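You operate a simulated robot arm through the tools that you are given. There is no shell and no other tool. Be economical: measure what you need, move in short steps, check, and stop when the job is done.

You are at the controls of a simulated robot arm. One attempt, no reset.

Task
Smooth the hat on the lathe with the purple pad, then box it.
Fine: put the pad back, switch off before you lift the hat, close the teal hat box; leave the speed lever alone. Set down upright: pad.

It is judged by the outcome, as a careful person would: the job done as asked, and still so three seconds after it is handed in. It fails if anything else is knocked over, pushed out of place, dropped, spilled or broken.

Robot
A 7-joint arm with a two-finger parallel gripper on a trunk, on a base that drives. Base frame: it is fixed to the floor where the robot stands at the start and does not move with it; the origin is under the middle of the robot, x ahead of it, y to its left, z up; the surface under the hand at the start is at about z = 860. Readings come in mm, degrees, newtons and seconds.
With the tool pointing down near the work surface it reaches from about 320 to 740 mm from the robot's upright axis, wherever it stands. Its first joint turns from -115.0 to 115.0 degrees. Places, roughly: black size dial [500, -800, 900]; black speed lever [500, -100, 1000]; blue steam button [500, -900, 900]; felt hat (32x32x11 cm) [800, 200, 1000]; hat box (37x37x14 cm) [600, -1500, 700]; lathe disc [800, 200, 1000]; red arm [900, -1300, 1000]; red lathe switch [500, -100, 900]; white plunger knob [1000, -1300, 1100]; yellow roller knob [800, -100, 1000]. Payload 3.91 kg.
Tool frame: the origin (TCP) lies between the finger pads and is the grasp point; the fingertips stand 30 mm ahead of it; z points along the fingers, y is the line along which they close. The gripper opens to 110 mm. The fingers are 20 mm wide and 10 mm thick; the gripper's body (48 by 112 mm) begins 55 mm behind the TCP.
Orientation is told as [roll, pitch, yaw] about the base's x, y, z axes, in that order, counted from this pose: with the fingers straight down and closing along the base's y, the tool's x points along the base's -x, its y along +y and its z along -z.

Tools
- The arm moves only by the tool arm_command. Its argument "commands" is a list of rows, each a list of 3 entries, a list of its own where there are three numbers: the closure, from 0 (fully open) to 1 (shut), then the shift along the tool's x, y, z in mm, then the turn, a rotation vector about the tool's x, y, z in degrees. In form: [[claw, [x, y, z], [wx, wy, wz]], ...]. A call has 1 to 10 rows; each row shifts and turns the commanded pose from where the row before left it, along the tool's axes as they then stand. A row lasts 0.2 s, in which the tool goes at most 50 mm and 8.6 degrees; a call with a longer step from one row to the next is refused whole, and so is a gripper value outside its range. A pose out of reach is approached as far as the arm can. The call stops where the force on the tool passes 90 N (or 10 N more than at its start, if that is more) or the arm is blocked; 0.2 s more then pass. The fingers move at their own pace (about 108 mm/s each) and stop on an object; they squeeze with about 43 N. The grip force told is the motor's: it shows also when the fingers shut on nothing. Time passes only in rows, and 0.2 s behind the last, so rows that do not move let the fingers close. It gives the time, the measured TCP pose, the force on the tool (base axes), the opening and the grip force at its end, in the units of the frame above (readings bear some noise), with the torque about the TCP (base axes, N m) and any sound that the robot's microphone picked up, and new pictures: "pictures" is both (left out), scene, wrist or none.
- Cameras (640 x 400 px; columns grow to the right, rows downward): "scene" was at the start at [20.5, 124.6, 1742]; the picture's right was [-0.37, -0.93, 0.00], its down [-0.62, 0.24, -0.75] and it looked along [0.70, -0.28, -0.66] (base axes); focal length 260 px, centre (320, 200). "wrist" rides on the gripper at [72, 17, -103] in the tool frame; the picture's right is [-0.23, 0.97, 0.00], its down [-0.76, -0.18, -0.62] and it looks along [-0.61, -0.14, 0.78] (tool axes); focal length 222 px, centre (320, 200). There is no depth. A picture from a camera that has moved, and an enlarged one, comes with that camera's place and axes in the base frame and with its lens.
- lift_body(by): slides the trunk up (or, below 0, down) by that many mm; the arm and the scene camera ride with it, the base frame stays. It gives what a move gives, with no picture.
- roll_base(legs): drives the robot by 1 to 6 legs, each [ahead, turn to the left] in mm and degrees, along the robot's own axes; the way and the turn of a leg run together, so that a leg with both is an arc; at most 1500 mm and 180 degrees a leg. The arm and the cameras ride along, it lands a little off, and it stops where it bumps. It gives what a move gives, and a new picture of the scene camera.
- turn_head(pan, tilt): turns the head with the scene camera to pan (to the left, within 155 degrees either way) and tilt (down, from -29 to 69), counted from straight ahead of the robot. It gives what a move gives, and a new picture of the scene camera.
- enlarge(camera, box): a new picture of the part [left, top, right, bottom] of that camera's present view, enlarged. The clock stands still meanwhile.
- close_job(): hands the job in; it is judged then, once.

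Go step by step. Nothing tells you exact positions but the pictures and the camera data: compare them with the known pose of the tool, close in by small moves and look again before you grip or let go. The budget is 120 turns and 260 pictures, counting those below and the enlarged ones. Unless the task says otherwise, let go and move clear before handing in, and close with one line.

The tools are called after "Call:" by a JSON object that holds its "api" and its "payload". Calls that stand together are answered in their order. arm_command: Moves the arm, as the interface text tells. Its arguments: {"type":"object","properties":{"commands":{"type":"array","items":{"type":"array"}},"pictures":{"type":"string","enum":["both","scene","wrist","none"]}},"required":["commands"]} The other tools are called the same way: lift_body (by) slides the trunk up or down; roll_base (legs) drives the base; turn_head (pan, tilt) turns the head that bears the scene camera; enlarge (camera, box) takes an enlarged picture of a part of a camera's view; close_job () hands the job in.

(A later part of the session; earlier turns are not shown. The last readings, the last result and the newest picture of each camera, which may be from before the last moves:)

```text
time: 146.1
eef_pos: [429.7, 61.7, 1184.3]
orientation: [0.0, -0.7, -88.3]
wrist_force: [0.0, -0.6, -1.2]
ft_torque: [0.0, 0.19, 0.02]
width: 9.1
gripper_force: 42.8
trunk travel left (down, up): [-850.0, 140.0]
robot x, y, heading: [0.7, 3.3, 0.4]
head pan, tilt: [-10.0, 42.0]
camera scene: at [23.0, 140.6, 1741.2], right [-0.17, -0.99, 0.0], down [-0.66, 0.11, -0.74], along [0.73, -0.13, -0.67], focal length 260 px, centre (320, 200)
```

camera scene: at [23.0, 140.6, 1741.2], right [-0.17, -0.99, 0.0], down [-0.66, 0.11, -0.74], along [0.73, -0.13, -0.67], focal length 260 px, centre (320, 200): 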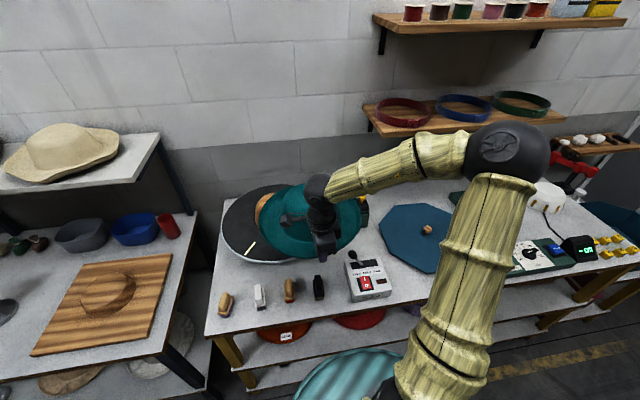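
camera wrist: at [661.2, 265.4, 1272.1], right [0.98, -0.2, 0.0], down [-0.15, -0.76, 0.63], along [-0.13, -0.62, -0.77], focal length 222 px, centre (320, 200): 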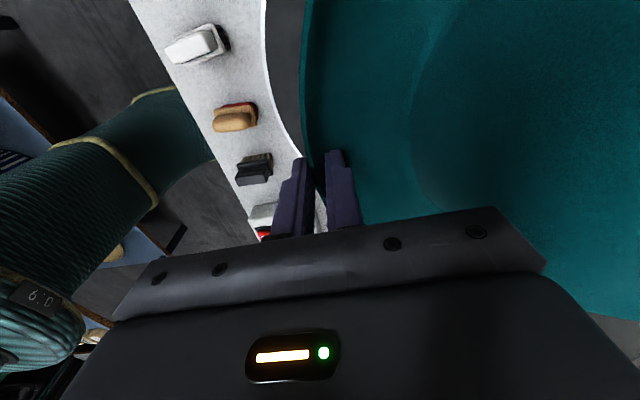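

All pads stand as before. Now I turn the base right by 90°.

Call:
{"api": "roll_base", "payload": {"legs": [[0, -90]]}}

```text
time: 152.1
eef_pos: [57.6, -432.7, 1185.2]
orientation: [-0.1, -0.7, -178.6]
wrist_force: [0.2, -0.3, -1.7]
ft_torque: [0.23, 0.0, 0.01]
width: 9.2
gripper_force: 42.7
trunk travel left (down, up): [-850.0, 140.0]
robot x, y, heading: [2.2, -2.0, -89.9]
head pan, tilt: [-10.0, 42.0]
camera scene: at [139.3, -21.4, 1741.2], right [-0.98, 0.18, 0.0], down [0.12, 0.66, -0.74], along [-0.13, -0.73, -0.67], focal length 260 px, centre (320, 200)
```

scene: 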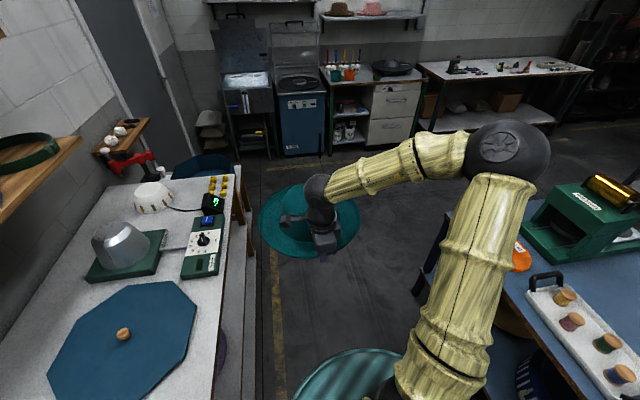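

The way ahead is clear and the box confirms near (610,-1496). I drive 1500 ahead.

Call:
{"api": "roll_base", "payload": {"legs": [[1000, 0], [490, 0]]}}

Call:
{"api": "turn_head", "payload": {"pan": 70, "tilt": 50}}

```text
time: 161.1
eef_pos: [58.4, -1935.6, 1184.8]
orientation: [-0.1, -0.8, -179.2]
wrist_force: [-0.1, -0.1, -2.5]
ft_torque: [0.21, 0.04, -0.01]
width: 9.4
gripper_force: 43.2
trunk travel left (down, up): [-850.0, 140.0]
robot x, y, heading: [3.5, -1502.5, -90.9]
head pan, tilt: [-10.0, 42.0]
camera scene: at [142.3, -1524.9, 1741.2], right [-0.98, 0.19, 0.0], down [0.12, 0.66, -0.74], along [-0.14, -0.73, -0.67], focal length 260 px, centre (320, 200)
```

scene: 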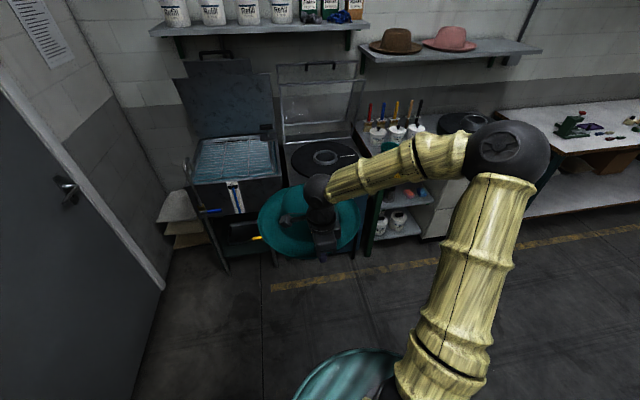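

```text
time: 162.7
eef_pos: [56.7, -1935.3, 1184.9]
orientation: [-0.1, -0.7, -179.2]
wrist_force: [-0.2, -0.2, -2.0]
ft_torque: [0.22, -0.01, 0.0]
width: 9.0
gripper_force: 43.3
trunk travel left (down, up): [-850.0, 140.0]
robot x, y, heading: [1.8, -1504.1, -90.7]
head pan, tilt: [70.0, 50.0]
camera scene: at [229.8, -1469.2, 1730.0], right [-0.35, -0.94, 0.0], down [-0.72, 0.27, -0.64], along [0.6, -0.23, -0.77], focal length 260 px, centre (320, 200)
```

scene: 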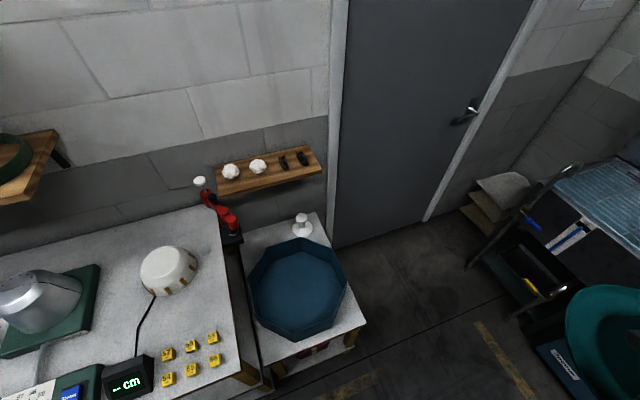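

The box is in clear view. Enlarge to measure it.

Call:
{"api": "enlarge", "payload": {"camera": "scene", "box": [220, 200, 380, 360]}}

```text
2.50 times, centred on (300, 280) of scene
camera zoom: at [229.8, -1469.2, 1730.0], right [-0.35, -0.94, 0.0], down [-0.72, 0.27, -0.64], along [0.6, -0.23, -0.77], focal length 649 px, centre (370, 0)
```

zoom: 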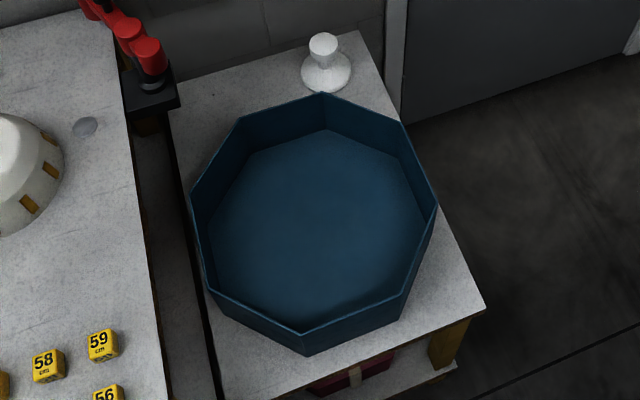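

Rim z≈775, floor ≈638, centre ≈(637,-1531), with a vertex pointing towards (-0.93,0.37) from the centre. I turn back left 90° to face it.

Call:
{"api": "roll_base", "payload": {"legs": [[0, 90.5]]}}

Call:
{"api": "turn_head", "payload": {"pan": -15, "tilt": 55}}

```text
time: 168.7
eef_pos: [434.7, -1442.8, 1186.2]
orientation: [-0.1, -0.6, -88.6]
wrist_force: [0.5, 0.0, -1.3]
ft_torque: [-0.03, 0.2, -0.02]
width: 9.0
gripper_force: 43.5
trunk travel left (down, up): [-850.0, 140.0]
robot x, y, heading: [0.6, -1504.0, 0.1]
head pan, tilt: [70.0, 50.0]
camera scene: at [-28.3, -1274.5, 1730.0], right [0.94, -0.34, 0.0], down [-0.26, -0.72, -0.64], along [0.22, 0.6, -0.77], focal length 260 px, centre (320, 200)
```

scene: 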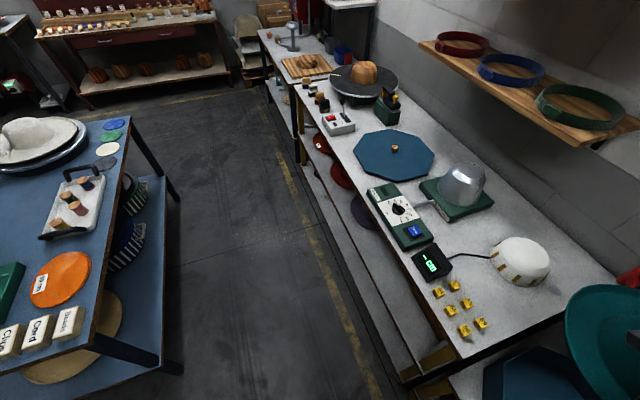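

```text
time: 170.2
eef_pos: [434.6, -1443.6, 1185.7]
orientation: [-0.1, -0.7, -88.7]
wrist_force: [-0.3, -0.6, -1.3]
ft_torque: [-0.02, 0.25, 0.01]
width: 9.3
gripper_force: 43.4
trunk travel left (down, up): [-850.0, 140.0]
robot x, y, heading: [1.4, -1501.8, -0.6]
head pan, tilt: [-15.0, 55.0]
camera scene: at [14.8, -1365.6, 1723.5], right [-0.26, -0.97, 0.0], down [-0.79, 0.21, -0.57], along [0.55, -0.15, -0.82], focal length 260 px, centre (320, 200)
```

scene: 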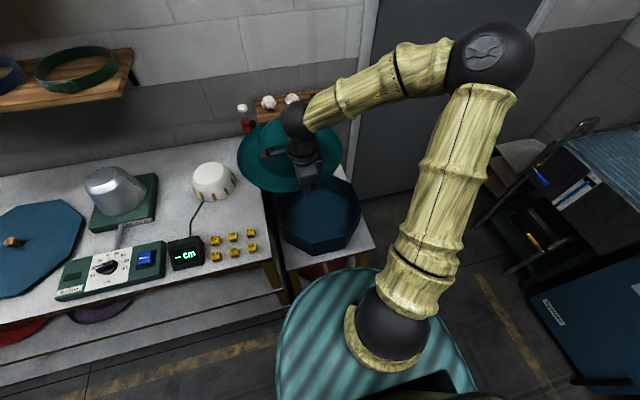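

The hat is over the stand's near side. I turn the tool 23° so its lip side points at the box's near vertex, and move over the box.

Call:
{"api": "arm_command", "payload": {"commands": [[1, [0, 0, 0], [0, 0, 7.8]], [1, [0, 0, 0], [0, 0, 7.7]], [1, [0, 0, 0], [0, 0, 7.7]], [1, [0, 0, 0], [0, 0, 0]]], "pictures": "none"}}

Call:
{"api": "lift_body", "payload": {"by": -200}}

```text
time: 171.2
eef_pos: [435.6, -1444.1, 1185.1]
orientation: [0.2, -0.8, -111.9]
wrist_force: [-0.5, 1.1, -2.0]
ft_torque: [0.1, 0.17, 0.0]
width: 9.0
gripper_force: 42.6
trunk travel left (down, up): [-850.0, 140.0]
robot x, y, heading: [1.4, -1502.6, 0.0]
head pan, tilt: [-15.0, 55.0]
```

```text
time: 173.4
eef_pos: [434.8, -1443.7, 985.2]
orientation: [0.2, -0.7, -111.9]
wrist_force: [-1.1, 1.1, -1.3]
ft_torque: [0.05, 0.23, 0.0]
width: 9.1
gripper_force: 43.0
trunk travel left (down, up): [-650.0, 340.0]
robot x, y, heading: [1.1, -1503.7, -0.2]
head pan, tilt: [-15.0, 55.0]
```

Call:
{"api": "arm_command", "payload": {"commands": [[1, [-3, 31, 0], [0, 0, 0]], [1, [-3, 31, 0], [0, 0, 0]], [1, [0, 0, 0], [0, 0, 0]]], "pictures": "both"}}

Call:
{"api": "enlarge", "payload": {"camera": "scene", "box": [220, 120, 400, 270]}}

```text
time: 174.2
eef_pos: [492.1, -1471.3, 985.1]
orientation: [0.1, -0.7, -111.7]
wrist_force: [0.8, -0.1, -1.8]
ft_torque: [0.05, 0.2, -0.01]
width: 9.4
gripper_force: 43.0
trunk travel left (down, up): [-650.0, 340.0]
robot x, y, heading: [5.6, -1503.7, 0.1]
head pan, tilt: [-15.0, 55.0]
camera scene: at [14.6, -1365.6, 1523.5], right [-0.26, -0.97, 0.0], down [-0.79, 0.21, -0.57], along [0.55, -0.15, -0.82], focal length 260 px, centre (320, 200)
camera wrist: at [533.3, -1408.4, 1087.8], right [0.82, -0.57, 0.01], down [-0.45, -0.63, 0.63], along [-0.36, -0.52, -0.77], focal length 222 px, centre (320, 200)
```

scene: 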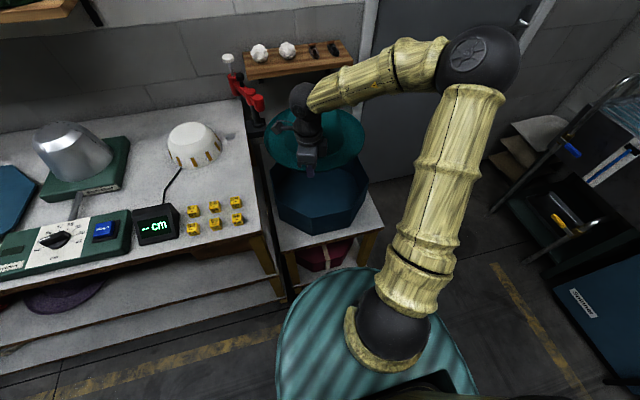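
wrist: 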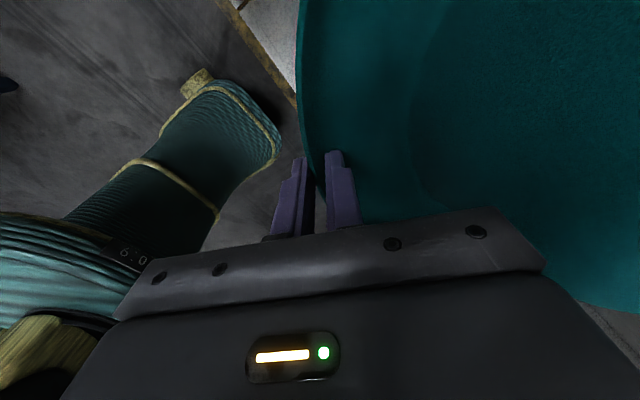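

```text
2.67 times, centred on (310, 195) of scene
camera zoom: at [14.6, -1365.6, 1523.5], right [-0.26, -0.97, 0.0], down [-0.79, 0.21, -0.57], along [0.55, -0.15, -0.82], focal length 692 px, centre (347, 213)
```

zoom: 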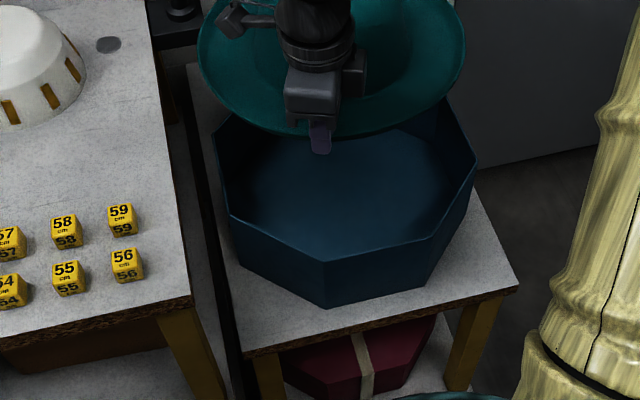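

Triangulated: rim z≈746, floor ≈612, box centre ≈(650,-1533); hat centre now ≈(645,-1519). I correct by (−10.6, +9) in tool axes and lower 150 mm with the trunk.

Call:
{"api": "arm_command", "payload": {"commands": [[1, [-10.6, 9, 0], [0, 0, 0]], [1, [0, 0, 0], [0, 0, 0]]], "pictures": "none"}}

Call:
{"api": "lift_body", "payload": {"by": -150}}

Call:
{"api": "turn_head", "payload": {"pan": -15, "tilt": 45}}

Call:
{"api": "enlarge", "payload": {"camera": "scene", "box": [220, 110, 400, 260]}}

```text
time: 174.8
eef_pos: [496.5, -1485.3, 986.0]
orientation: [0.3, -0.7, -111.7]
wrist_force: [-0.2, -0.3, -1.2]
ft_torque: [0.1, 0.23, -0.02]
width: 9.2
gripper_force: 43.1
trunk travel left (down, up): [-650.0, 340.0]
robot x, y, heading: [-1.4, -1502.8, -0.2]
head pan, tilt: [-15.0, 55.0]
```

```text
time: 176.6
eef_pos: [494.9, -1485.3, 835.3]
orientation: [0.3, -0.7, -111.8]
wrist_force: [-0.1, -0.1, -0.6]
ft_torque: [0.08, 0.21, 0.0]
width: 9.1
gripper_force: 43.3
trunk travel left (down, up): [-500.0, 490.0]
robot x, y, heading: [3.8, -1498.5, 0.0]
head pan, tilt: [-15.0, 55.0]
```

```text
time: 177.3
eef_pos: [496.1, -1484.2, 835.7]
orientation: [0.2, -0.7, -111.9]
wrist_force: [0.2, 0.3, -1.0]
ft_torque: [0.05, 0.21, 0.01]
width: 9.1
gripper_force: 43.1
trunk travel left (down, up): [-500.0, 490.0]
robot x, y, heading: [3.1, -1499.2, -0.1]
head pan, tilt: [-15.0, 45.0]
camera scene: at [23.6, -1368.1, 1386.8], right [-0.26, -0.97, 0.0], down [-0.68, 0.18, -0.71], along [0.68, -0.18, -0.71], focal length 260 px, centre (320, 200)
```

scene: 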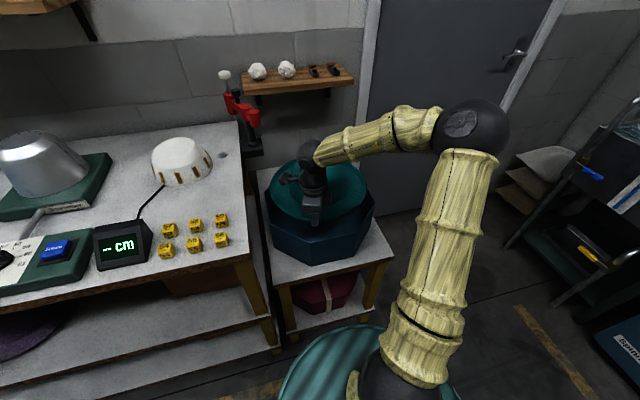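

```text
2.67 times, centred on (310, 185) of scene
camera zoom: at [23.6, -1368.1, 1386.8], right [-0.26, -0.97, 0.0], down [-0.68, 0.18, -0.71], along [0.68, -0.18, -0.71], focal length 692 px, centre (347, 240)
```

zoom: 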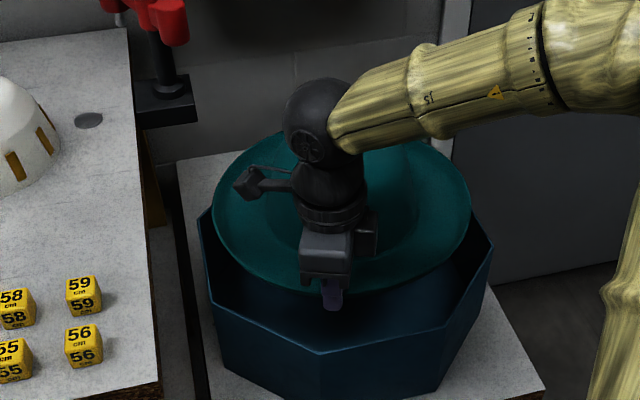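

Hat and box centres coincide within a few mm; the hat's far side is ~20 mm lower. I lower into the box in steps.

Call:
{"api": "arm_command", "payload": {"commands": [[1, [0, 0, 25], [0, 0, 0]], [1, [0, 0, 25], [0, 0, 0]], [1, [0, 0, 20], [0, 0, 0]], [1, [0, 0, 0], [0, 0, 0]]], "pictures": "none"}}

Call:
{"api": "enlarge", "payload": {"camera": "scene", "box": [220, 130, 400, 280]}}

```text
time: 178.3
eef_pos: [495.9, -1484.2, 765.4]
orientation: [0.2, -0.7, -111.8]
wrist_force: [-0.4, 0.9, -1.1]
ft_torque: [0.05, 0.18, -0.01]
width: 9.1
gripper_force: 42.8
trunk travel left (down, up): [-500.0, 490.0]
robot x, y, heading: [4.0, -1502.4, -0.2]
head pan, tilt: [-15.0, 45.0]
```

```text
2.67 times, centred on (310, 205) of scene
camera zoom: at [23.7, -1368.2, 1386.9], right [-0.26, -0.97, 0.0], down [-0.68, 0.18, -0.71], along [0.68, -0.18, -0.71], focal length 692 px, centre (347, 187)
```

zoom: 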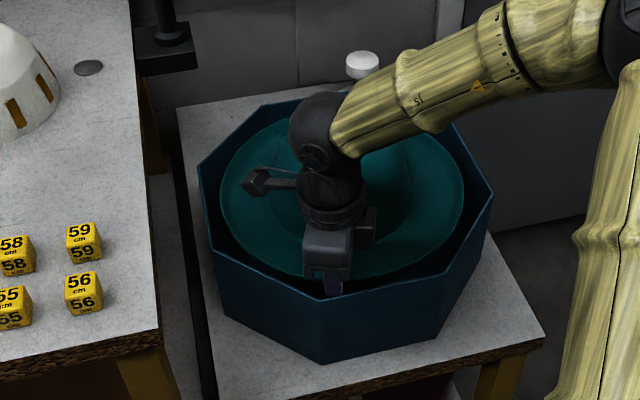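

The hat sits nicely inside the rim. Continue down ~55 mm in small steps.

Call:
{"api": "arm_command", "payload": {"commands": [[1, [0, 0, 18], [0, 0, 0]], [1, [0, 0, 15], [0, 0, 0]], [1, [0, 0, 12], [0, 0, 0]], [1, [0, 0, 6], [0, 0, 0]], [1, [0, 0, 0], [0, 0, 0]]], "pictures": "wrist"}}

Call:
{"api": "enlarge", "payload": {"camera": "scene", "box": [240, 150, 380, 270]}}

```text
time: 179.5
eef_pos: [495.4, -1487.5, 715.1]
orientation: [0.1, -0.7, -111.8]
wrist_force: [0.8, -0.5, -1.8]
ft_torque: [0.05, 0.18, 0.0]
width: 9.1
gripper_force: 43.0
trunk travel left (down, up): [-500.0, 490.0]
robot x, y, heading: [-1.9, -1499.5, -0.2]
head pan, tilt: [-15.0, 45.0]
camera wrist: at [537.1, -1423.9, 816.6], right [0.82, -0.57, 0.01], down [-0.45, -0.63, 0.63], along [-0.36, -0.52, -0.78], focal length 222 px, centre (320, 200)
```

wrist: 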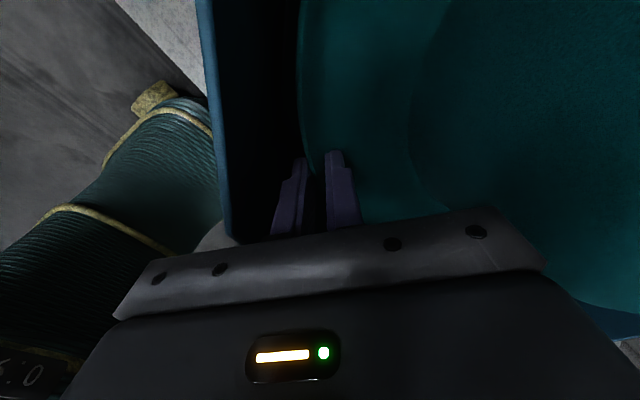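

```text
3.33 times, centred on (310, 210) of scene
camera zoom: at [23.6, -1368.1, 1386.9], right [-0.26, -0.97, 0.0], down [-0.68, 0.18, -0.71], along [0.68, -0.18, -0.71], focal length 865 px, centre (353, 167)
```

zoom: 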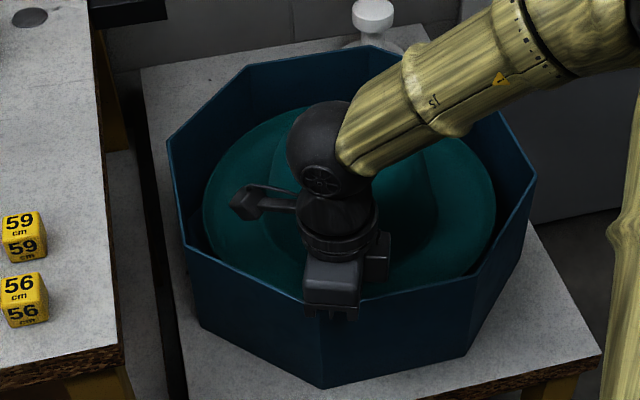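

The gripper body is just above the rim. I lower ~10 mm more, tilting the hat's far side down 5°.

Call:
{"api": "arm_command", "payload": {"commands": [[1, [0, 0, 5], [2.5, 0, 0]], [1, [0, 0, 5], [2.5, 0, 0]], [1, [0, 0, 3], [1.5, 0, 0]], [1, [0, 0, 0], [0, 0, 0]]], "pictures": "none"}}

Call:
{"api": "enlarge", "payload": {"camera": "scene", "box": [240, 150, 380, 270]}}

```text
time: 180.5
eef_pos: [492.3, -1487.0, 702.2]
orientation: [-6.2, -0.7, -111.8]
wrist_force: [0.6, 0.0, -1.0]
ft_torque: [0.05, 0.18, 0.0]
width: 9.0
gripper_force: 42.9
trunk travel left (down, up): [-500.0, 490.0]
robot x, y, heading: [1.6, -1503.3, -0.1]
head pan, tilt: [-15.0, 45.0]
```

```text
3.33 times, centred on (310, 210) of scene
camera zoom: at [23.6, -1368.2, 1386.9], right [-0.26, -0.97, 0.0], down [-0.68, 0.18, -0.71], along [0.68, -0.18, -0.71], focal length 865 px, centre (353, 167)
```

zoom: 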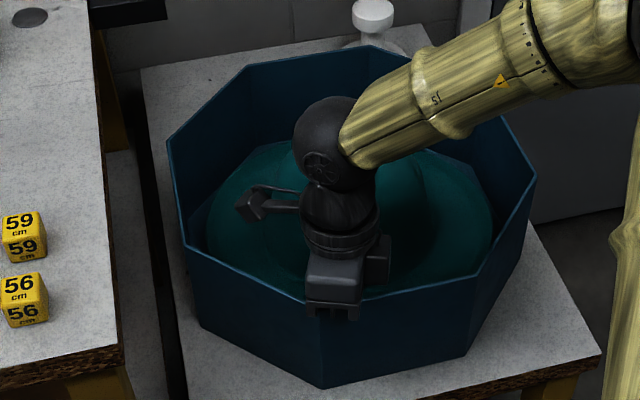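

No contact yet; lower gently another 8 mm.

Call:
{"api": "arm_command", "payload": {"commands": [[1, [0, 0, 3], [1.5, 0, 0]], [1, [0, 0, 2.5], [1.5, 0, 0]], [1, [0, 0, 2.5], [0, 0, 0]], [1, [0, 0, 0], [0, 0, 0]]], "pictures": "wrist"}}

```text
time: 181.5
eef_pos: [493.2, -1486.4, 695.2]
orientation: [-9.1, -0.6, -112.0]
wrist_force: [4.2, -1.9, 25.0]
ft_torque: [-0.68, -0.3, 0.15]
width: 10.1
gripper_force: 42.7
trunk travel left (down, up): [-500.0, 490.0]
robot x, y, heading: [2.3, -1501.3, -0.4]
head pan, tilt: [-15.0, 45.0]
camera wrist: at [551.1, -1429.6, 793.4], right [0.81, -0.57, -0.15], down [-0.35, -0.67, 0.65], along [-0.47, -0.47, -0.74], focal length 222 px, centre (320, 200)
```

wrist: 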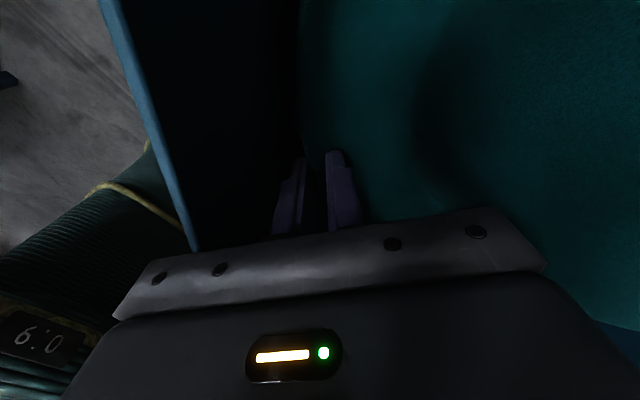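

Contact (25 N) — the far side has touched down. I ease up 1 mm and open the fingers moderately.

Call:
{"api": "arm_command", "payload": {"commands": [[1, [0, 0, -1.5], [0, 0, 0]], [0.9, [0, 0, 0], [0, 0, 0]], [0.82, [0, 0, 0], [0, 0, 0]], [0.75, [0, 0, 0], [0, 0, 0]], [0.75, [0, 0, 0], [0, 0, 0]], [0.75, [0, 0, 0], [0, 0, 0]]], "pictures": "wrist"}}

Call:
{"api": "enlarge", "payload": {"camera": "scene", "box": [240, 150, 380, 270]}}

```text
time: 182.9
eef_pos: [493.9, -1486.5, 694.9]
orientation: [-9.2, -0.7, -111.9]
wrist_force: [6.5, -2.1, 9.7]
ft_torque: [-0.12, 0.18, 0.06]
width: 22.5
gripper_force: 0.0
trunk travel left (down, up): [-500.0, 490.0]
robot x, y, heading: [3.1, -1501.9, 0.1]
head pan, tilt: [-15.0, 45.0]
camera wrist: at [551.6, -1429.8, 792.7], right [0.81, -0.57, -0.15], down [-0.35, -0.67, 0.65], along [-0.48, -0.47, -0.74], focal length 222 px, centre (320, 200)
```

wrist: 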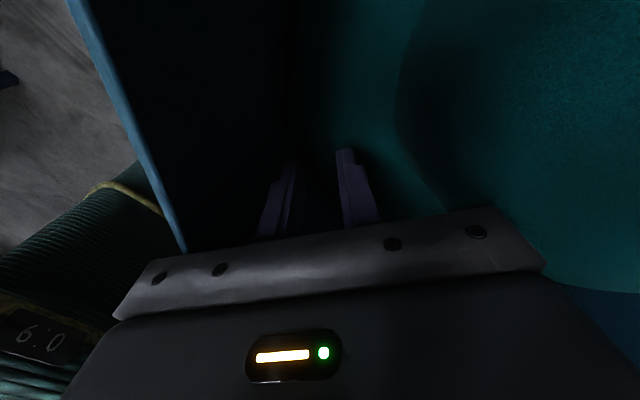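

```text
3.33 times, centred on (310, 210) of scene
camera zoom: at [23.2, -1368.5, 1386.9], right [-0.26, -0.97, 0.0], down [-0.68, 0.18, -0.71], along [0.68, -0.18, -0.71], focal length 865 px, centre (353, 167)
```

zoom: 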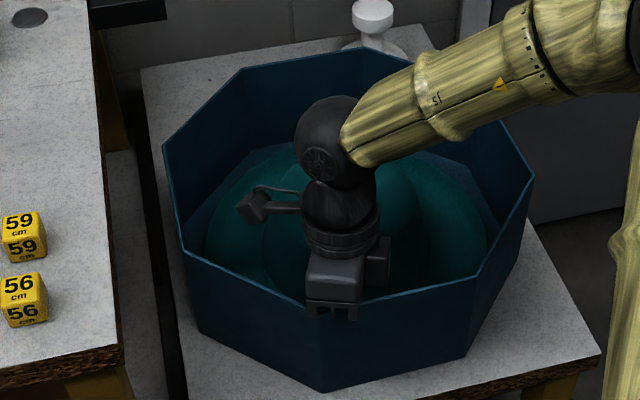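

Released, but the outer finger leans on the box wall; I close slightly to relieve and rise straight up.

Call:
{"api": "arm_command", "payload": {"commands": [[0.82, [0, 2, 0], [0, 0, 0]], [0.82, [0, -1, -10], [0, 0, 0]], [0.82, [0, -3, -20], [0, 0, 0]], [0.82, [0, -6.5, -40], [0, 0, 0]], [0.82, [0, -6.5, -40], [0, 0, 0]], [0.82, [0, -6.5, -40], [0, 0, 0]], [0.82, [0, -6.5, -40], [0, 0, 0]], [0.82, [0, -30, -30], [0, 0, 0]], [0.82, [0, -40, 0], [0, 0, 0]], [0.82, [0, -40, 0], [0, 0, 0]]], "pictures": "scene"}}

Call:
{"api": "enlarge", "payload": {"camera": "scene", "box": [240, 150, 380, 270]}}

```text
time: 185.1
eef_pos: [401.5, -1446.0, 938.2]
orientation: [-9.2, -0.8, -111.9]
wrist_force: [1.0, 0.2, 0.1]
ft_torque: [-0.02, 0.01, 0.0]
width: 20.0
gripper_force: 0.1
trunk travel left (down, up): [-500.0, 490.0]
robot x, y, heading: [2.8, -1504.4, 0.1]
head pan, tilt: [-15.0, 45.0]
camera scene: at [23.3, -1368.2, 1386.9], right [-0.26, -0.97, 0.0], down [-0.68, 0.18, -0.71], along [0.68, -0.18, -0.71], focal length 260 px, centre (320, 200)
```

scene: 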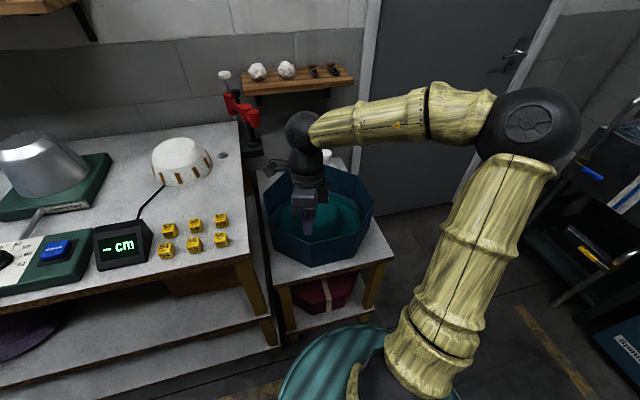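

```text
3.33 times, centred on (310, 210) of scene
camera zoom: at [23.3, -1368.2, 1386.9], right [-0.26, -0.97, 0.0], down [-0.68, 0.18, -0.71], along [0.68, -0.18, -0.71], focal length 865 px, centre (353, 167)
```

zoom: 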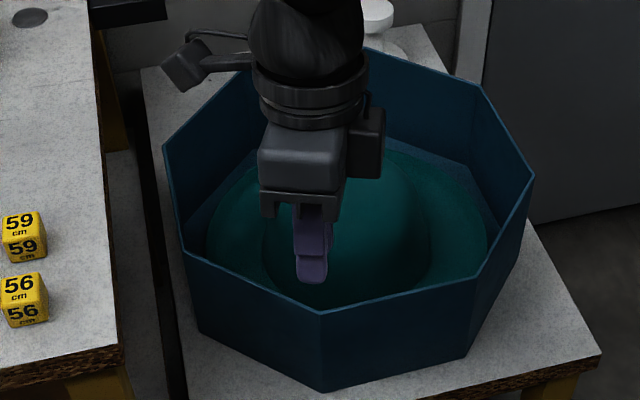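

The hat lies flat in the box. Next the lid (knob ≈(680,-440)). I straighten the tool, raise the trunk, and turn to drive back.

Call:
{"api": "arm_command", "payload": {"commands": [[0.5, [0, 0, 0], [-4.6, 0, -7.5]], [0.3, [0, 0, 0], [-4.6, 0, -7.5]], [0.3, [0, 0, 0], [0, 0, -7]], [0.3, [0, 0, 0], [0, 0, 0]]], "pictures": "none"}}

Call:
{"api": "lift_body", "payload": {"by": 250}}

Call:
{"api": "roll_base", "payload": {"legs": [[0, 90]]}}

```text
refused: row 1 steps farther than a row can; nothing moved
```

```text
time: 187.7
eef_pos: [401.1, -1445.7, 1189.0]
orientation: [-9.3, -0.7, -112.0]
wrist_force: [0.1, 0.7, 0.2]
ft_torque: [-0.02, 0.03, 0.01]
width: 19.6
gripper_force: 0.0
trunk travel left (down, up): [-750.0, 240.0]
robot x, y, heading: [2.0, -1504.8, 0.0]
head pan, tilt: [-15.0, 45.0]
```

```text
time: 193.6
eef_pos: [-57.5, -1103.4, 1187.5]
orientation: [-9.3, -0.7, -21.3]
wrist_force: [0.5, -0.8, -0.6]
ft_torque: [0.03, 0.0, -0.02]
width: 19.7
gripper_force: 0.2
trunk travel left (down, up): [-750.0, 240.0]
robot x, y, heading: [4.9, -1502.7, 90.5]
head pan, tilt: [-15.0, 45.0]
camera scene: at [-127.4, -1481.9, 1636.9], right [0.97, -0.25, 0.0], down [-0.18, -0.68, -0.71], along [0.18, 0.68, -0.71], focal length 260 px, centre (320, 200)
```

scene: 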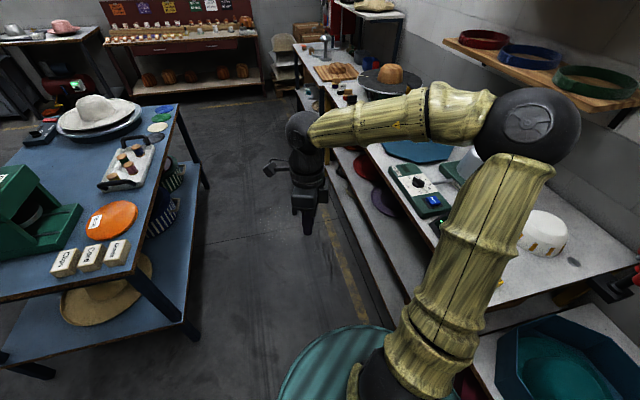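

Path north is clear; the boxed hat is visible bottom right. Drive 1063 ahead and turn right to face the lid.

Call:
{"api": "roll_base", "payload": {"legs": [[1063, 0], [0, -90.5]]}}

Call:
{"api": "arm_command", "payload": {"commands": [[0.5, [0, 0, 0], [4.6, 0, -6]], [0.3, [0, 0, 0], [4.6, 0, -6]], [0.3, [0, 0, 0], [0, 0, -8]], [0.3, [0, 40, 0], [0, 0, 0]], [0.3, [0, 45, 0], [0, 0, 0]], [0.3, [0, 45, 0], [0, 0, 0]], [0.3, [0, 40, 0], [0, 0, 0]], [0.3, [0, 0, 0], [0, 0, 0]]], "pictures": "both"}}

```text
time: 205.9
eef_pos: [390.1, -369.0, 1187.9]
orientation: [-9.3, -0.8, -113.7]
wrist_force: [0.3, 1.1, -0.6]
ft_torque: [-0.02, 0.0, 0.01]
width: 19.8
gripper_force: 0.1
trunk travel left (down, up): [-750.0, 240.0]
robot x, y, heading: [-13.4, -410.5, -1.9]
head pan, tilt: [-15.0, 45.0]
camera scene: at [15.3, -279.3, 1636.9], right [-0.29, -0.96, 0.0], down [-0.68, 0.21, -0.71], along [0.68, -0.21, -0.71], focal length 260 px, centre (320, 200)
```

scene: 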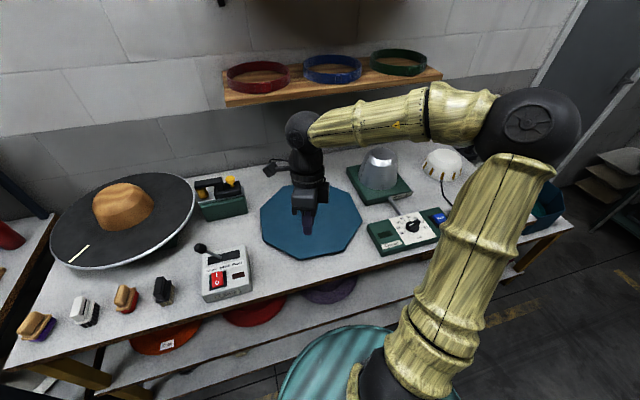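

```text
time: 207.7
eef_pos: [553.3, -378.8, 1134.6]
orientation: [-18.0, 4.6, -94.3]
wrist_force: [-0.9, 0.3, 0.7]
ft_torque: [0.0, 0.01, -0.01]
width: 77.1
gripper_force: 0.1
trunk travel left (down, up): [-750.0, 240.0]
robot x, y, heading: [-12.9, -411.9, -1.7]
head pan, tilt: [-15.0, 45.0]
camera scene: at [14.8, -279.4, 1636.9], right [-0.29, -0.96, 0.0], down [-0.68, 0.21, -0.71], along [0.68, -0.21, -0.71], focal length 260 px, centre (320, 200)
camera wrist: at [605.3, -317.2, 1233.0], right [0.91, -0.27, -0.32], down [-0.04, -0.81, 0.58], along [-0.42, -0.52, -0.75], focal length 222 px, centre (320, 200)
```

scene: 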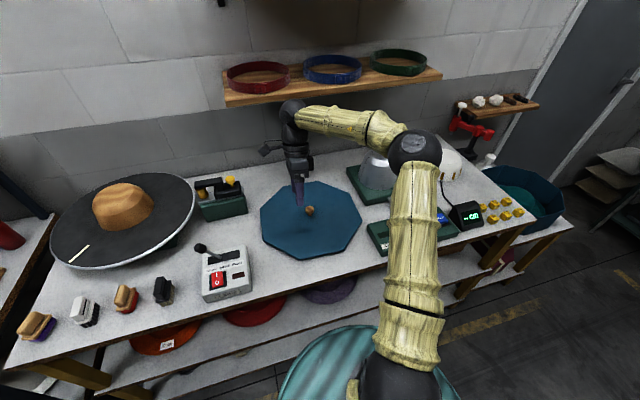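
wrist: 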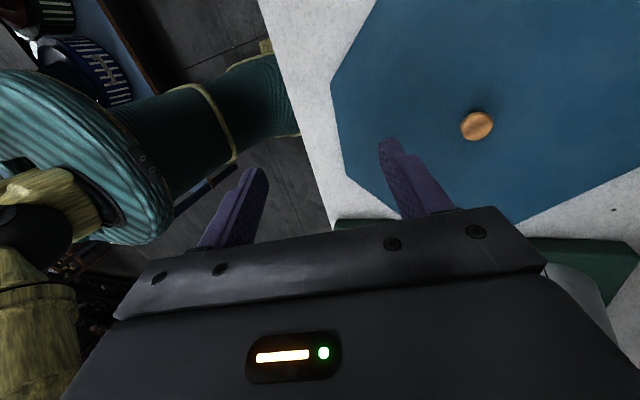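

I tilted the wrong way; I correct to vertical and move over the knob at (680,-436).

Call:
{"api": "arm_command", "payload": {"commands": [[0.3, [0, 0, 0], [-6, -1.5, -1.4]], [0.3, [0, 0, 0], [-6, -1.5, -1.4]], [0.3, [0, 0, 0], [-6, -1.5, -1.4]], [0.2, [-14.2, 31.7, 25], [0, 0, 0]], [0, [-14.2, 31.7, 25], [0, 0, 0]], [0, [-14.2, 31.7, 25], [0, 0, 0]], [0, [-14.2, 31.7, 25], [0, 0, 0]], [0, [0, 0, 0], [0, 0, 0]]], "pictures": "both"}}

Call:
{"api": "enlarge", "payload": {"camera": "scene", "box": [240, 140, 380, 270]}}

```text
time: 209.5
eef_pos: [680.6, -431.5, 1036.3]
orientation: [0.3, 0.8, -89.5]
wrist_force: [-0.6, 0.2, -0.2]
ft_torque: [0.04, 0.0, 0.05]
width: 109.9
gripper_force: 0.1
trunk travel left (down, up): [-750.0, 240.0]
robot x, y, heading: [-12.9, -414.4, -1.8]
head pan, tilt: [-15.0, 45.0]
camera scene: at [14.8, -279.3, 1636.9], right [-0.29, -0.96, 0.0], down [-0.68, 0.21, -0.71], along [0.68, -0.21, -0.71], focal length 260 px, centre (320, 200)
camera wrist: at [695.9, -359.1, 1140.2], right [0.98, -0.22, 0.0], down [-0.17, -0.77, 0.61], along [-0.13, -0.6, -0.79], focal length 222 px, centre (320, 200)
```

scene: 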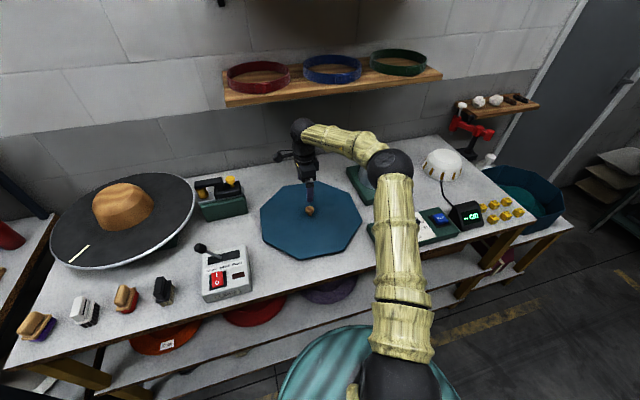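
wrist: 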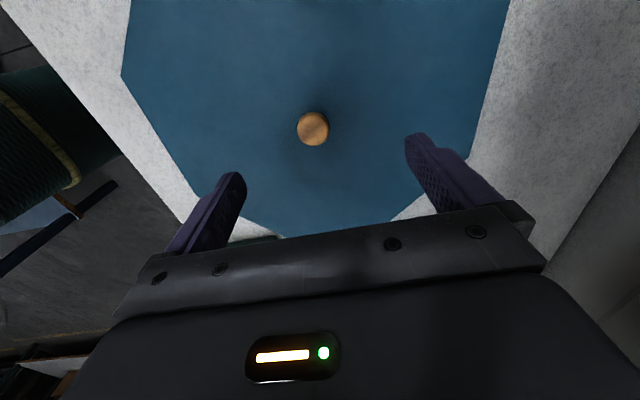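

```text
3.08 times, centred on (310, 205) of scene
camera zoom: at [14.8, -279.3, 1636.9], right [-0.29, -0.96, 0.0], down [-0.68, 0.21, -0.71], along [0.68, -0.21, -0.71], focal length 798 px, centre (351, 185)
```

zoom: 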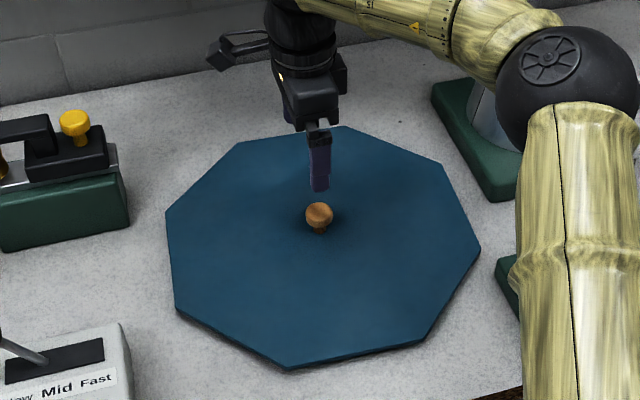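

Knob at ≈(671,-437), top ~z 915. Centre over it and descend.

Call:
{"api": "arm_command", "payload": {"commands": [[0.3, [-6, -9, 30], [0, 0, 0]], [0.3, [0, 0, 40], [0, 0, 0]], [0.3, [0, 0, 25], [0, 0, 0]], [0.3, [0, 0, 0], [0, 0, 0]]], "pictures": "wrist"}}

Call:
{"api": "enlarge", "payload": {"camera": "wrist", "box": [180, 60, 460, 240]}}

Call:
{"api": "enlarge", "payload": {"camera": "scene", "box": [270, 170, 350, 230]}}

```text
time: 210.5
eef_pos: [671.2, -437.5, 937.9]
orientation: [0.3, 0.9, -89.5]
wrist_force: [0.4, 0.3, -0.1]
ft_torque: [0.0, -0.01, 0.0]
width: 77.1
gripper_force: 0.0
trunk travel left (down, up): [-750.0, 240.0]
robot x, y, heading: [-12.2, -410.9, -2.3]
head pan, tilt: [-15.0, 45.0]
camera wrist: at [686.1, -364.7, 1041.4], right [0.98, -0.22, 0.0], down [-0.18, -0.77, 0.61], along [-0.13, -0.6, -0.79], focal length 222 px, centre (320, 200)
```

wrist: 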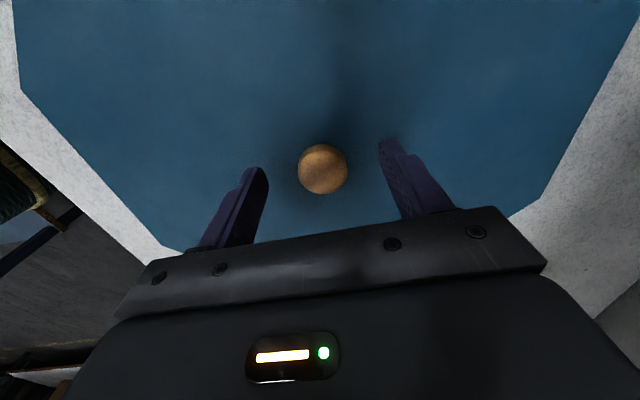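

```text
2.22 times, centred on (320, 150) of wrist
camera zoom: at [686.1, -364.7, 1041.4], right [0.98, -0.22, 0.0], down [-0.18, -0.77, 0.61], along [-0.13, -0.6, -0.79], focal length 494 px, centre (320, 311)
```

zoom: 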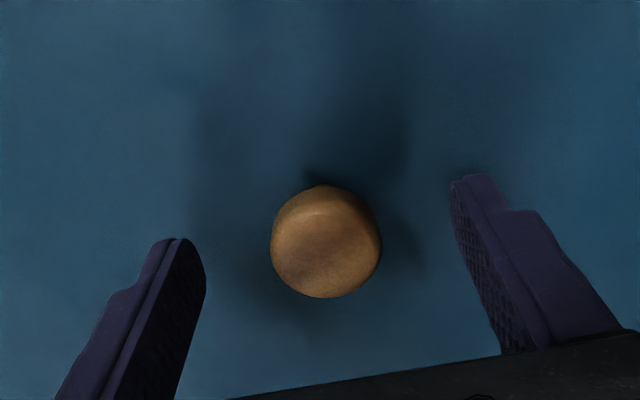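

```text
6.67 times, centred on (310, 200) of scene
camera zoom: at [15.2, -279.3, 1636.9], right [-0.29, -0.96, 0.0], down [-0.68, 0.21, -0.71], along [0.68, -0.21, -0.71], focal length 1730 px, centre (387, 200)
```

zoom: 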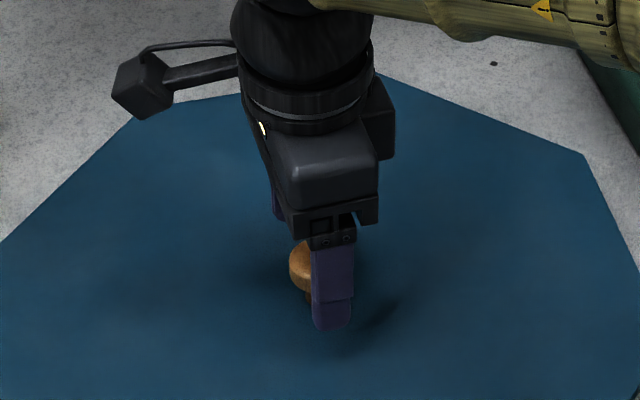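

The knob is centred. Lower 18 mm and close.

Call:
{"api": "arm_command", "payload": {"commands": [[0.3, [0, 0, 9], [0, 0, 0]], [0.3, [0, 0, 6], [0, 0, 0]], [0.3, [0, 0, 4], [0, 0, 0]], [0.6, [0, 0, 0], [0, 0, 0]], [1, [0, 0, 0], [0, 0, 0]], [1, [0, 0, 0], [0, 0, 0]], [1, [0, 0, 0], [0, 0, 0]]], "pictures": "none"}}

Call:
{"api": "enlarge", "payload": {"camera": "scene", "box": [270, 170, 350, 230]}}

```text
time: 212.1
eef_pos: [672.9, -433.6, 920.4]
orientation: [0.2, 0.9, -89.5]
wrist_force: [0.2, -0.5, 0.2]
ft_torque: [0.02, 0.0, 0.04]
width: 32.5
gripper_force: 42.9
trunk travel left (down, up): [-750.0, 240.0]
robot x, y, heading: [-13.1, -412.2, -2.0]
head pan, tilt: [-15.0, 45.0]
```

```text
6.67 times, centred on (310, 200) of scene
camera zoom: at [15.5, -279.3, 1636.9], right [-0.29, -0.96, 0.0], down [-0.68, 0.21, -0.71], along [0.68, -0.21, -0.71], focal length 1730 px, centre (387, 200)
```

zoom: 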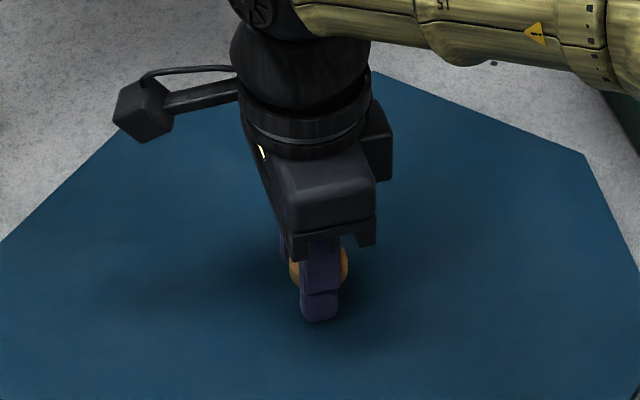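

Knob gripped (32.5 mm). Lift slowly and check.

Call:
{"api": "arm_command", "payload": {"commands": [[1, [0, 0, -5], [0, 0, 0]], [1, [0, 0, -15], [0, 0, 0]], [1, [0, 0, -30], [0, 0, 0]], [1, [0, 0, -40], [0, 0, 0]], [1, [0, 0, -45], [0, 0, 0]], [1, [0, 0, -45], [0, 0, 0]], [1, [0, 0, -45], [0, 0, 0]], [1, [0, 0, 0], [0, 0, 0]]], "pictures": "scene"}}

```text
time: 213.9
eef_pos: [672.0, -440.1, 1146.8]
orientation: [0.3, 0.8, -89.6]
wrist_force: [-0.2, -0.1, -1.6]
ft_torque: [0.01, -0.03, 0.0]
width: 32.8
gripper_force: 42.8
trunk travel left (down, up): [-750.0, 240.0]
robot x, y, heading: [-10.8, -413.3, -2.2]
head pan, tilt: [-15.0, 45.0]
camera scene: at [16.0, -279.5, 1636.8], right [-0.29, -0.96, 0.0], down [-0.68, 0.21, -0.71], along [0.68, -0.21, -0.71], focal length 260 px, centre (320, 200)
```

scene: 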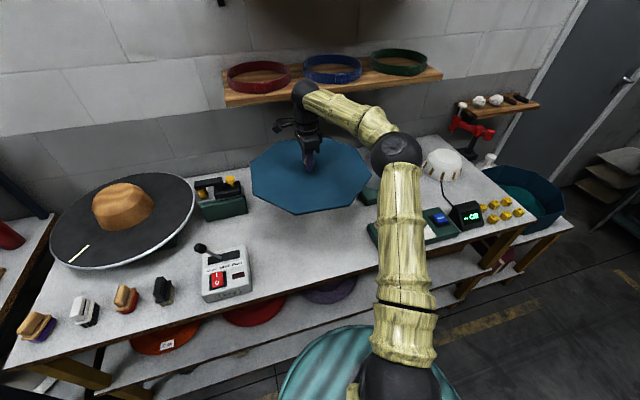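

The lid hangs level. Retract and turn right to drive to the box.

Call:
{"api": "arm_command", "payload": {"commands": [[1, [0, -44, -6], [0, 0, 0]], [1, [0, -44, -6], [0, 0, 0]], [1, [0, -44, -6], [0, 0, 0]], [1, [0, -44, -6], [0, 0, 0]], [1, [0, -44, -6], [0, 0, 0]], [1, [0, 0, 0], [0, 0, 0]]], "pictures": "none"}}

Call:
{"api": "roll_base", "payload": {"legs": [[0, -88], [1110, 0]]}}

```text
time: 215.3
eef_pos: [449.3, -442.9, 1176.5]
orientation: [0.3, 0.8, -89.4]
wrist_force: [-0.4, 0.1, -1.8]
ft_torque: [-0.03, 0.01, -0.01]
width: 32.6
gripper_force: 43.1
trunk travel left (down, up): [-750.0, 240.0]
robot x, y, heading: [-12.1, -412.0, -2.0]
head pan, tilt: [-15.0, 45.0]
```

```text
time: 227.2
eef_pos: [11.7, -1970.5, 1177.4]
orientation: [0.3, 0.9, -176.2]
wrist_force: [0.6, 0.3, -1.8]
ft_torque: [0.02, -0.01, -0.03]
width: 32.6
gripper_force: 42.8
trunk travel left (down, up): [-750.0, 240.0]
robot x, y, heading: [15.2, -1510.7, -88.7]
head pan, tilt: [-15.0, 45.0]
camera scene: at [149.9, -1523.4, 1636.9], right [-0.97, 0.23, 0.0], down [0.17, 0.69, -0.71], along [-0.17, -0.69, -0.71], focal length 260 px, centre (320, 200)
```

scene: 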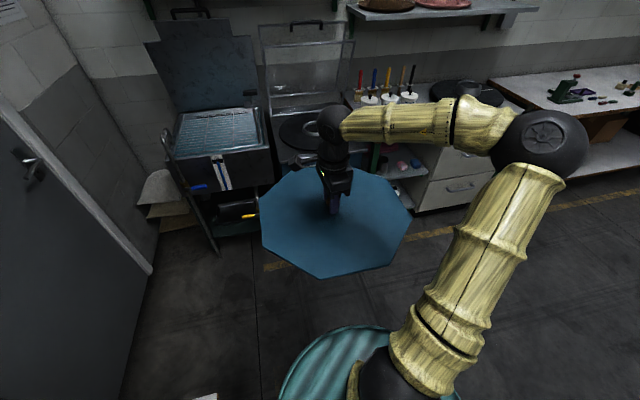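

Look at the box and hat unobstructed before turning.

Call:
{"api": "turn_head", "payload": {"pan": 70, "tilt": 50}}

Call:
{"api": "enlarge", "payload": {"camera": "scene", "box": [220, 190, 380, 350]}}

```text
time: 228.8
eef_pos: [12.1, -1971.3, 1177.9]
orientation: [0.3, 1.0, -176.2]
wrist_force: [-0.6, -0.1, -1.4]
ft_torque: [0.03, -0.03, 0.04]
width: 32.4
gripper_force: 43.4
trunk travel left (down, up): [-750.0, 240.0]
robot x, y, heading: [11.9, -1507.9, -88.4]
head pan, tilt: [70.0, 50.0]
camera scene: at [241.9, -1468.7, 1630.0], right [-0.32, -0.95, 0.0], down [-0.73, 0.24, -0.64], along [0.61, -0.21, -0.77], focal length 260 px, centre (320, 200)
```

scene: 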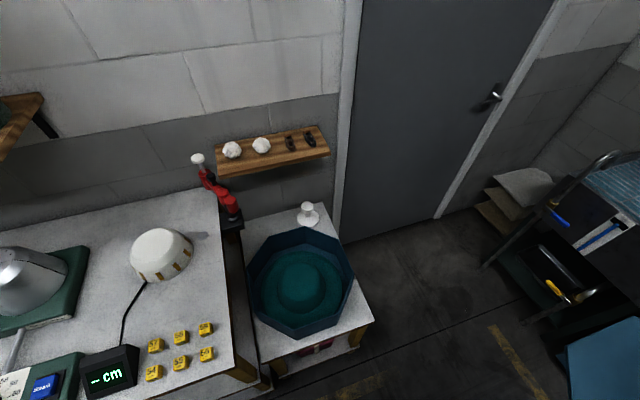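

```text
2.50 times, centred on (300, 270) of scene
camera zoom: at [241.9, -1468.7, 1630.0], right [-0.32, -0.95, 0.0], down [-0.73, 0.24, -0.64], along [0.61, -0.21, -0.77], focal length 649 px, centre (370, 25)
```

zoom: 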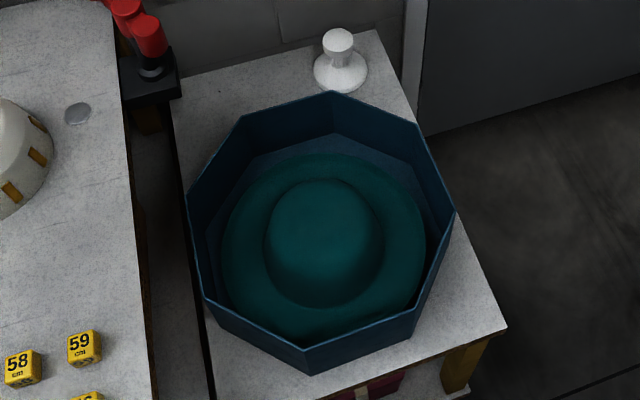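

The hat lies upright and flat in the box; the box centre is ≈(644,-1528). Turn to face it and bring the lid over.

Call:
{"api": "roll_base", "payload": {"legs": [[0, 88.5]]}}

Call:
{"api": "turn_head", "payload": {"pan": -5, "tilt": 50}}

```text
time: 234.8
eef_pos: [475.7, -1513.8, 1178.9]
orientation: [0.3, 0.9, -86.0]
wrist_force: [0.6, 0.6, -1.8]
ft_torque: [0.02, 0.01, 0.02]
width: 32.6
gripper_force: 42.7
trunk travel left (down, up): [-750.0, 240.0]
robot x, y, heading: [17.3, -1509.6, 1.5]
head pan, tilt: [70.0, 50.0]
camera scene: at [-21.8, -1283.4, 1630.0], right [0.95, -0.32, 0.0], down [-0.24, -0.73, -0.64], along [0.2, 0.61, -0.77], focal length 260 px, centre (320, 200)
```

scene: 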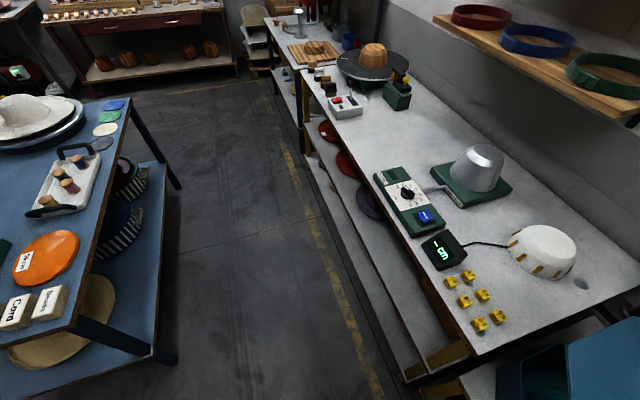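

```text
time: 236.2
eef_pos: [476.5, -1512.7, 1176.7]
orientation: [0.3, 0.9, -86.0]
wrist_force: [0.6, -0.1, -0.9]
ft_torque: [-0.02, 0.01, 0.04]
width: 32.5
gripper_force: 43.6
trunk travel left (down, up): [-750.0, 240.0]
robot x, y, heading: [12.0, -1511.9, 1.6]
head pan, tilt: [-5.0, 50.0]
camera scene: at [30.8, -1361.0, 1630.0], right [-0.06, -1.0, 0.0], down [-0.76, 0.04, -0.64], along [0.64, -0.04, -0.77], focal length 260 px, centre (320, 200)
```

scene: 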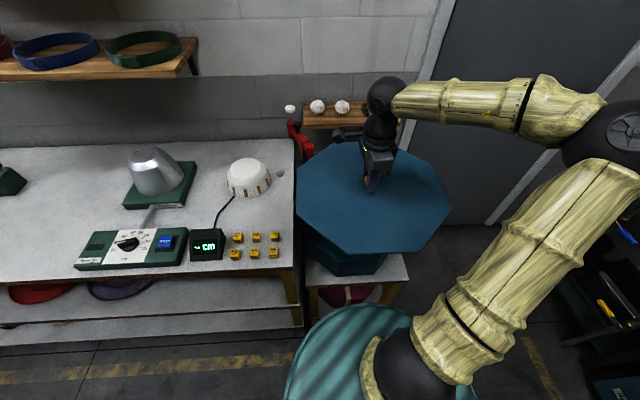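

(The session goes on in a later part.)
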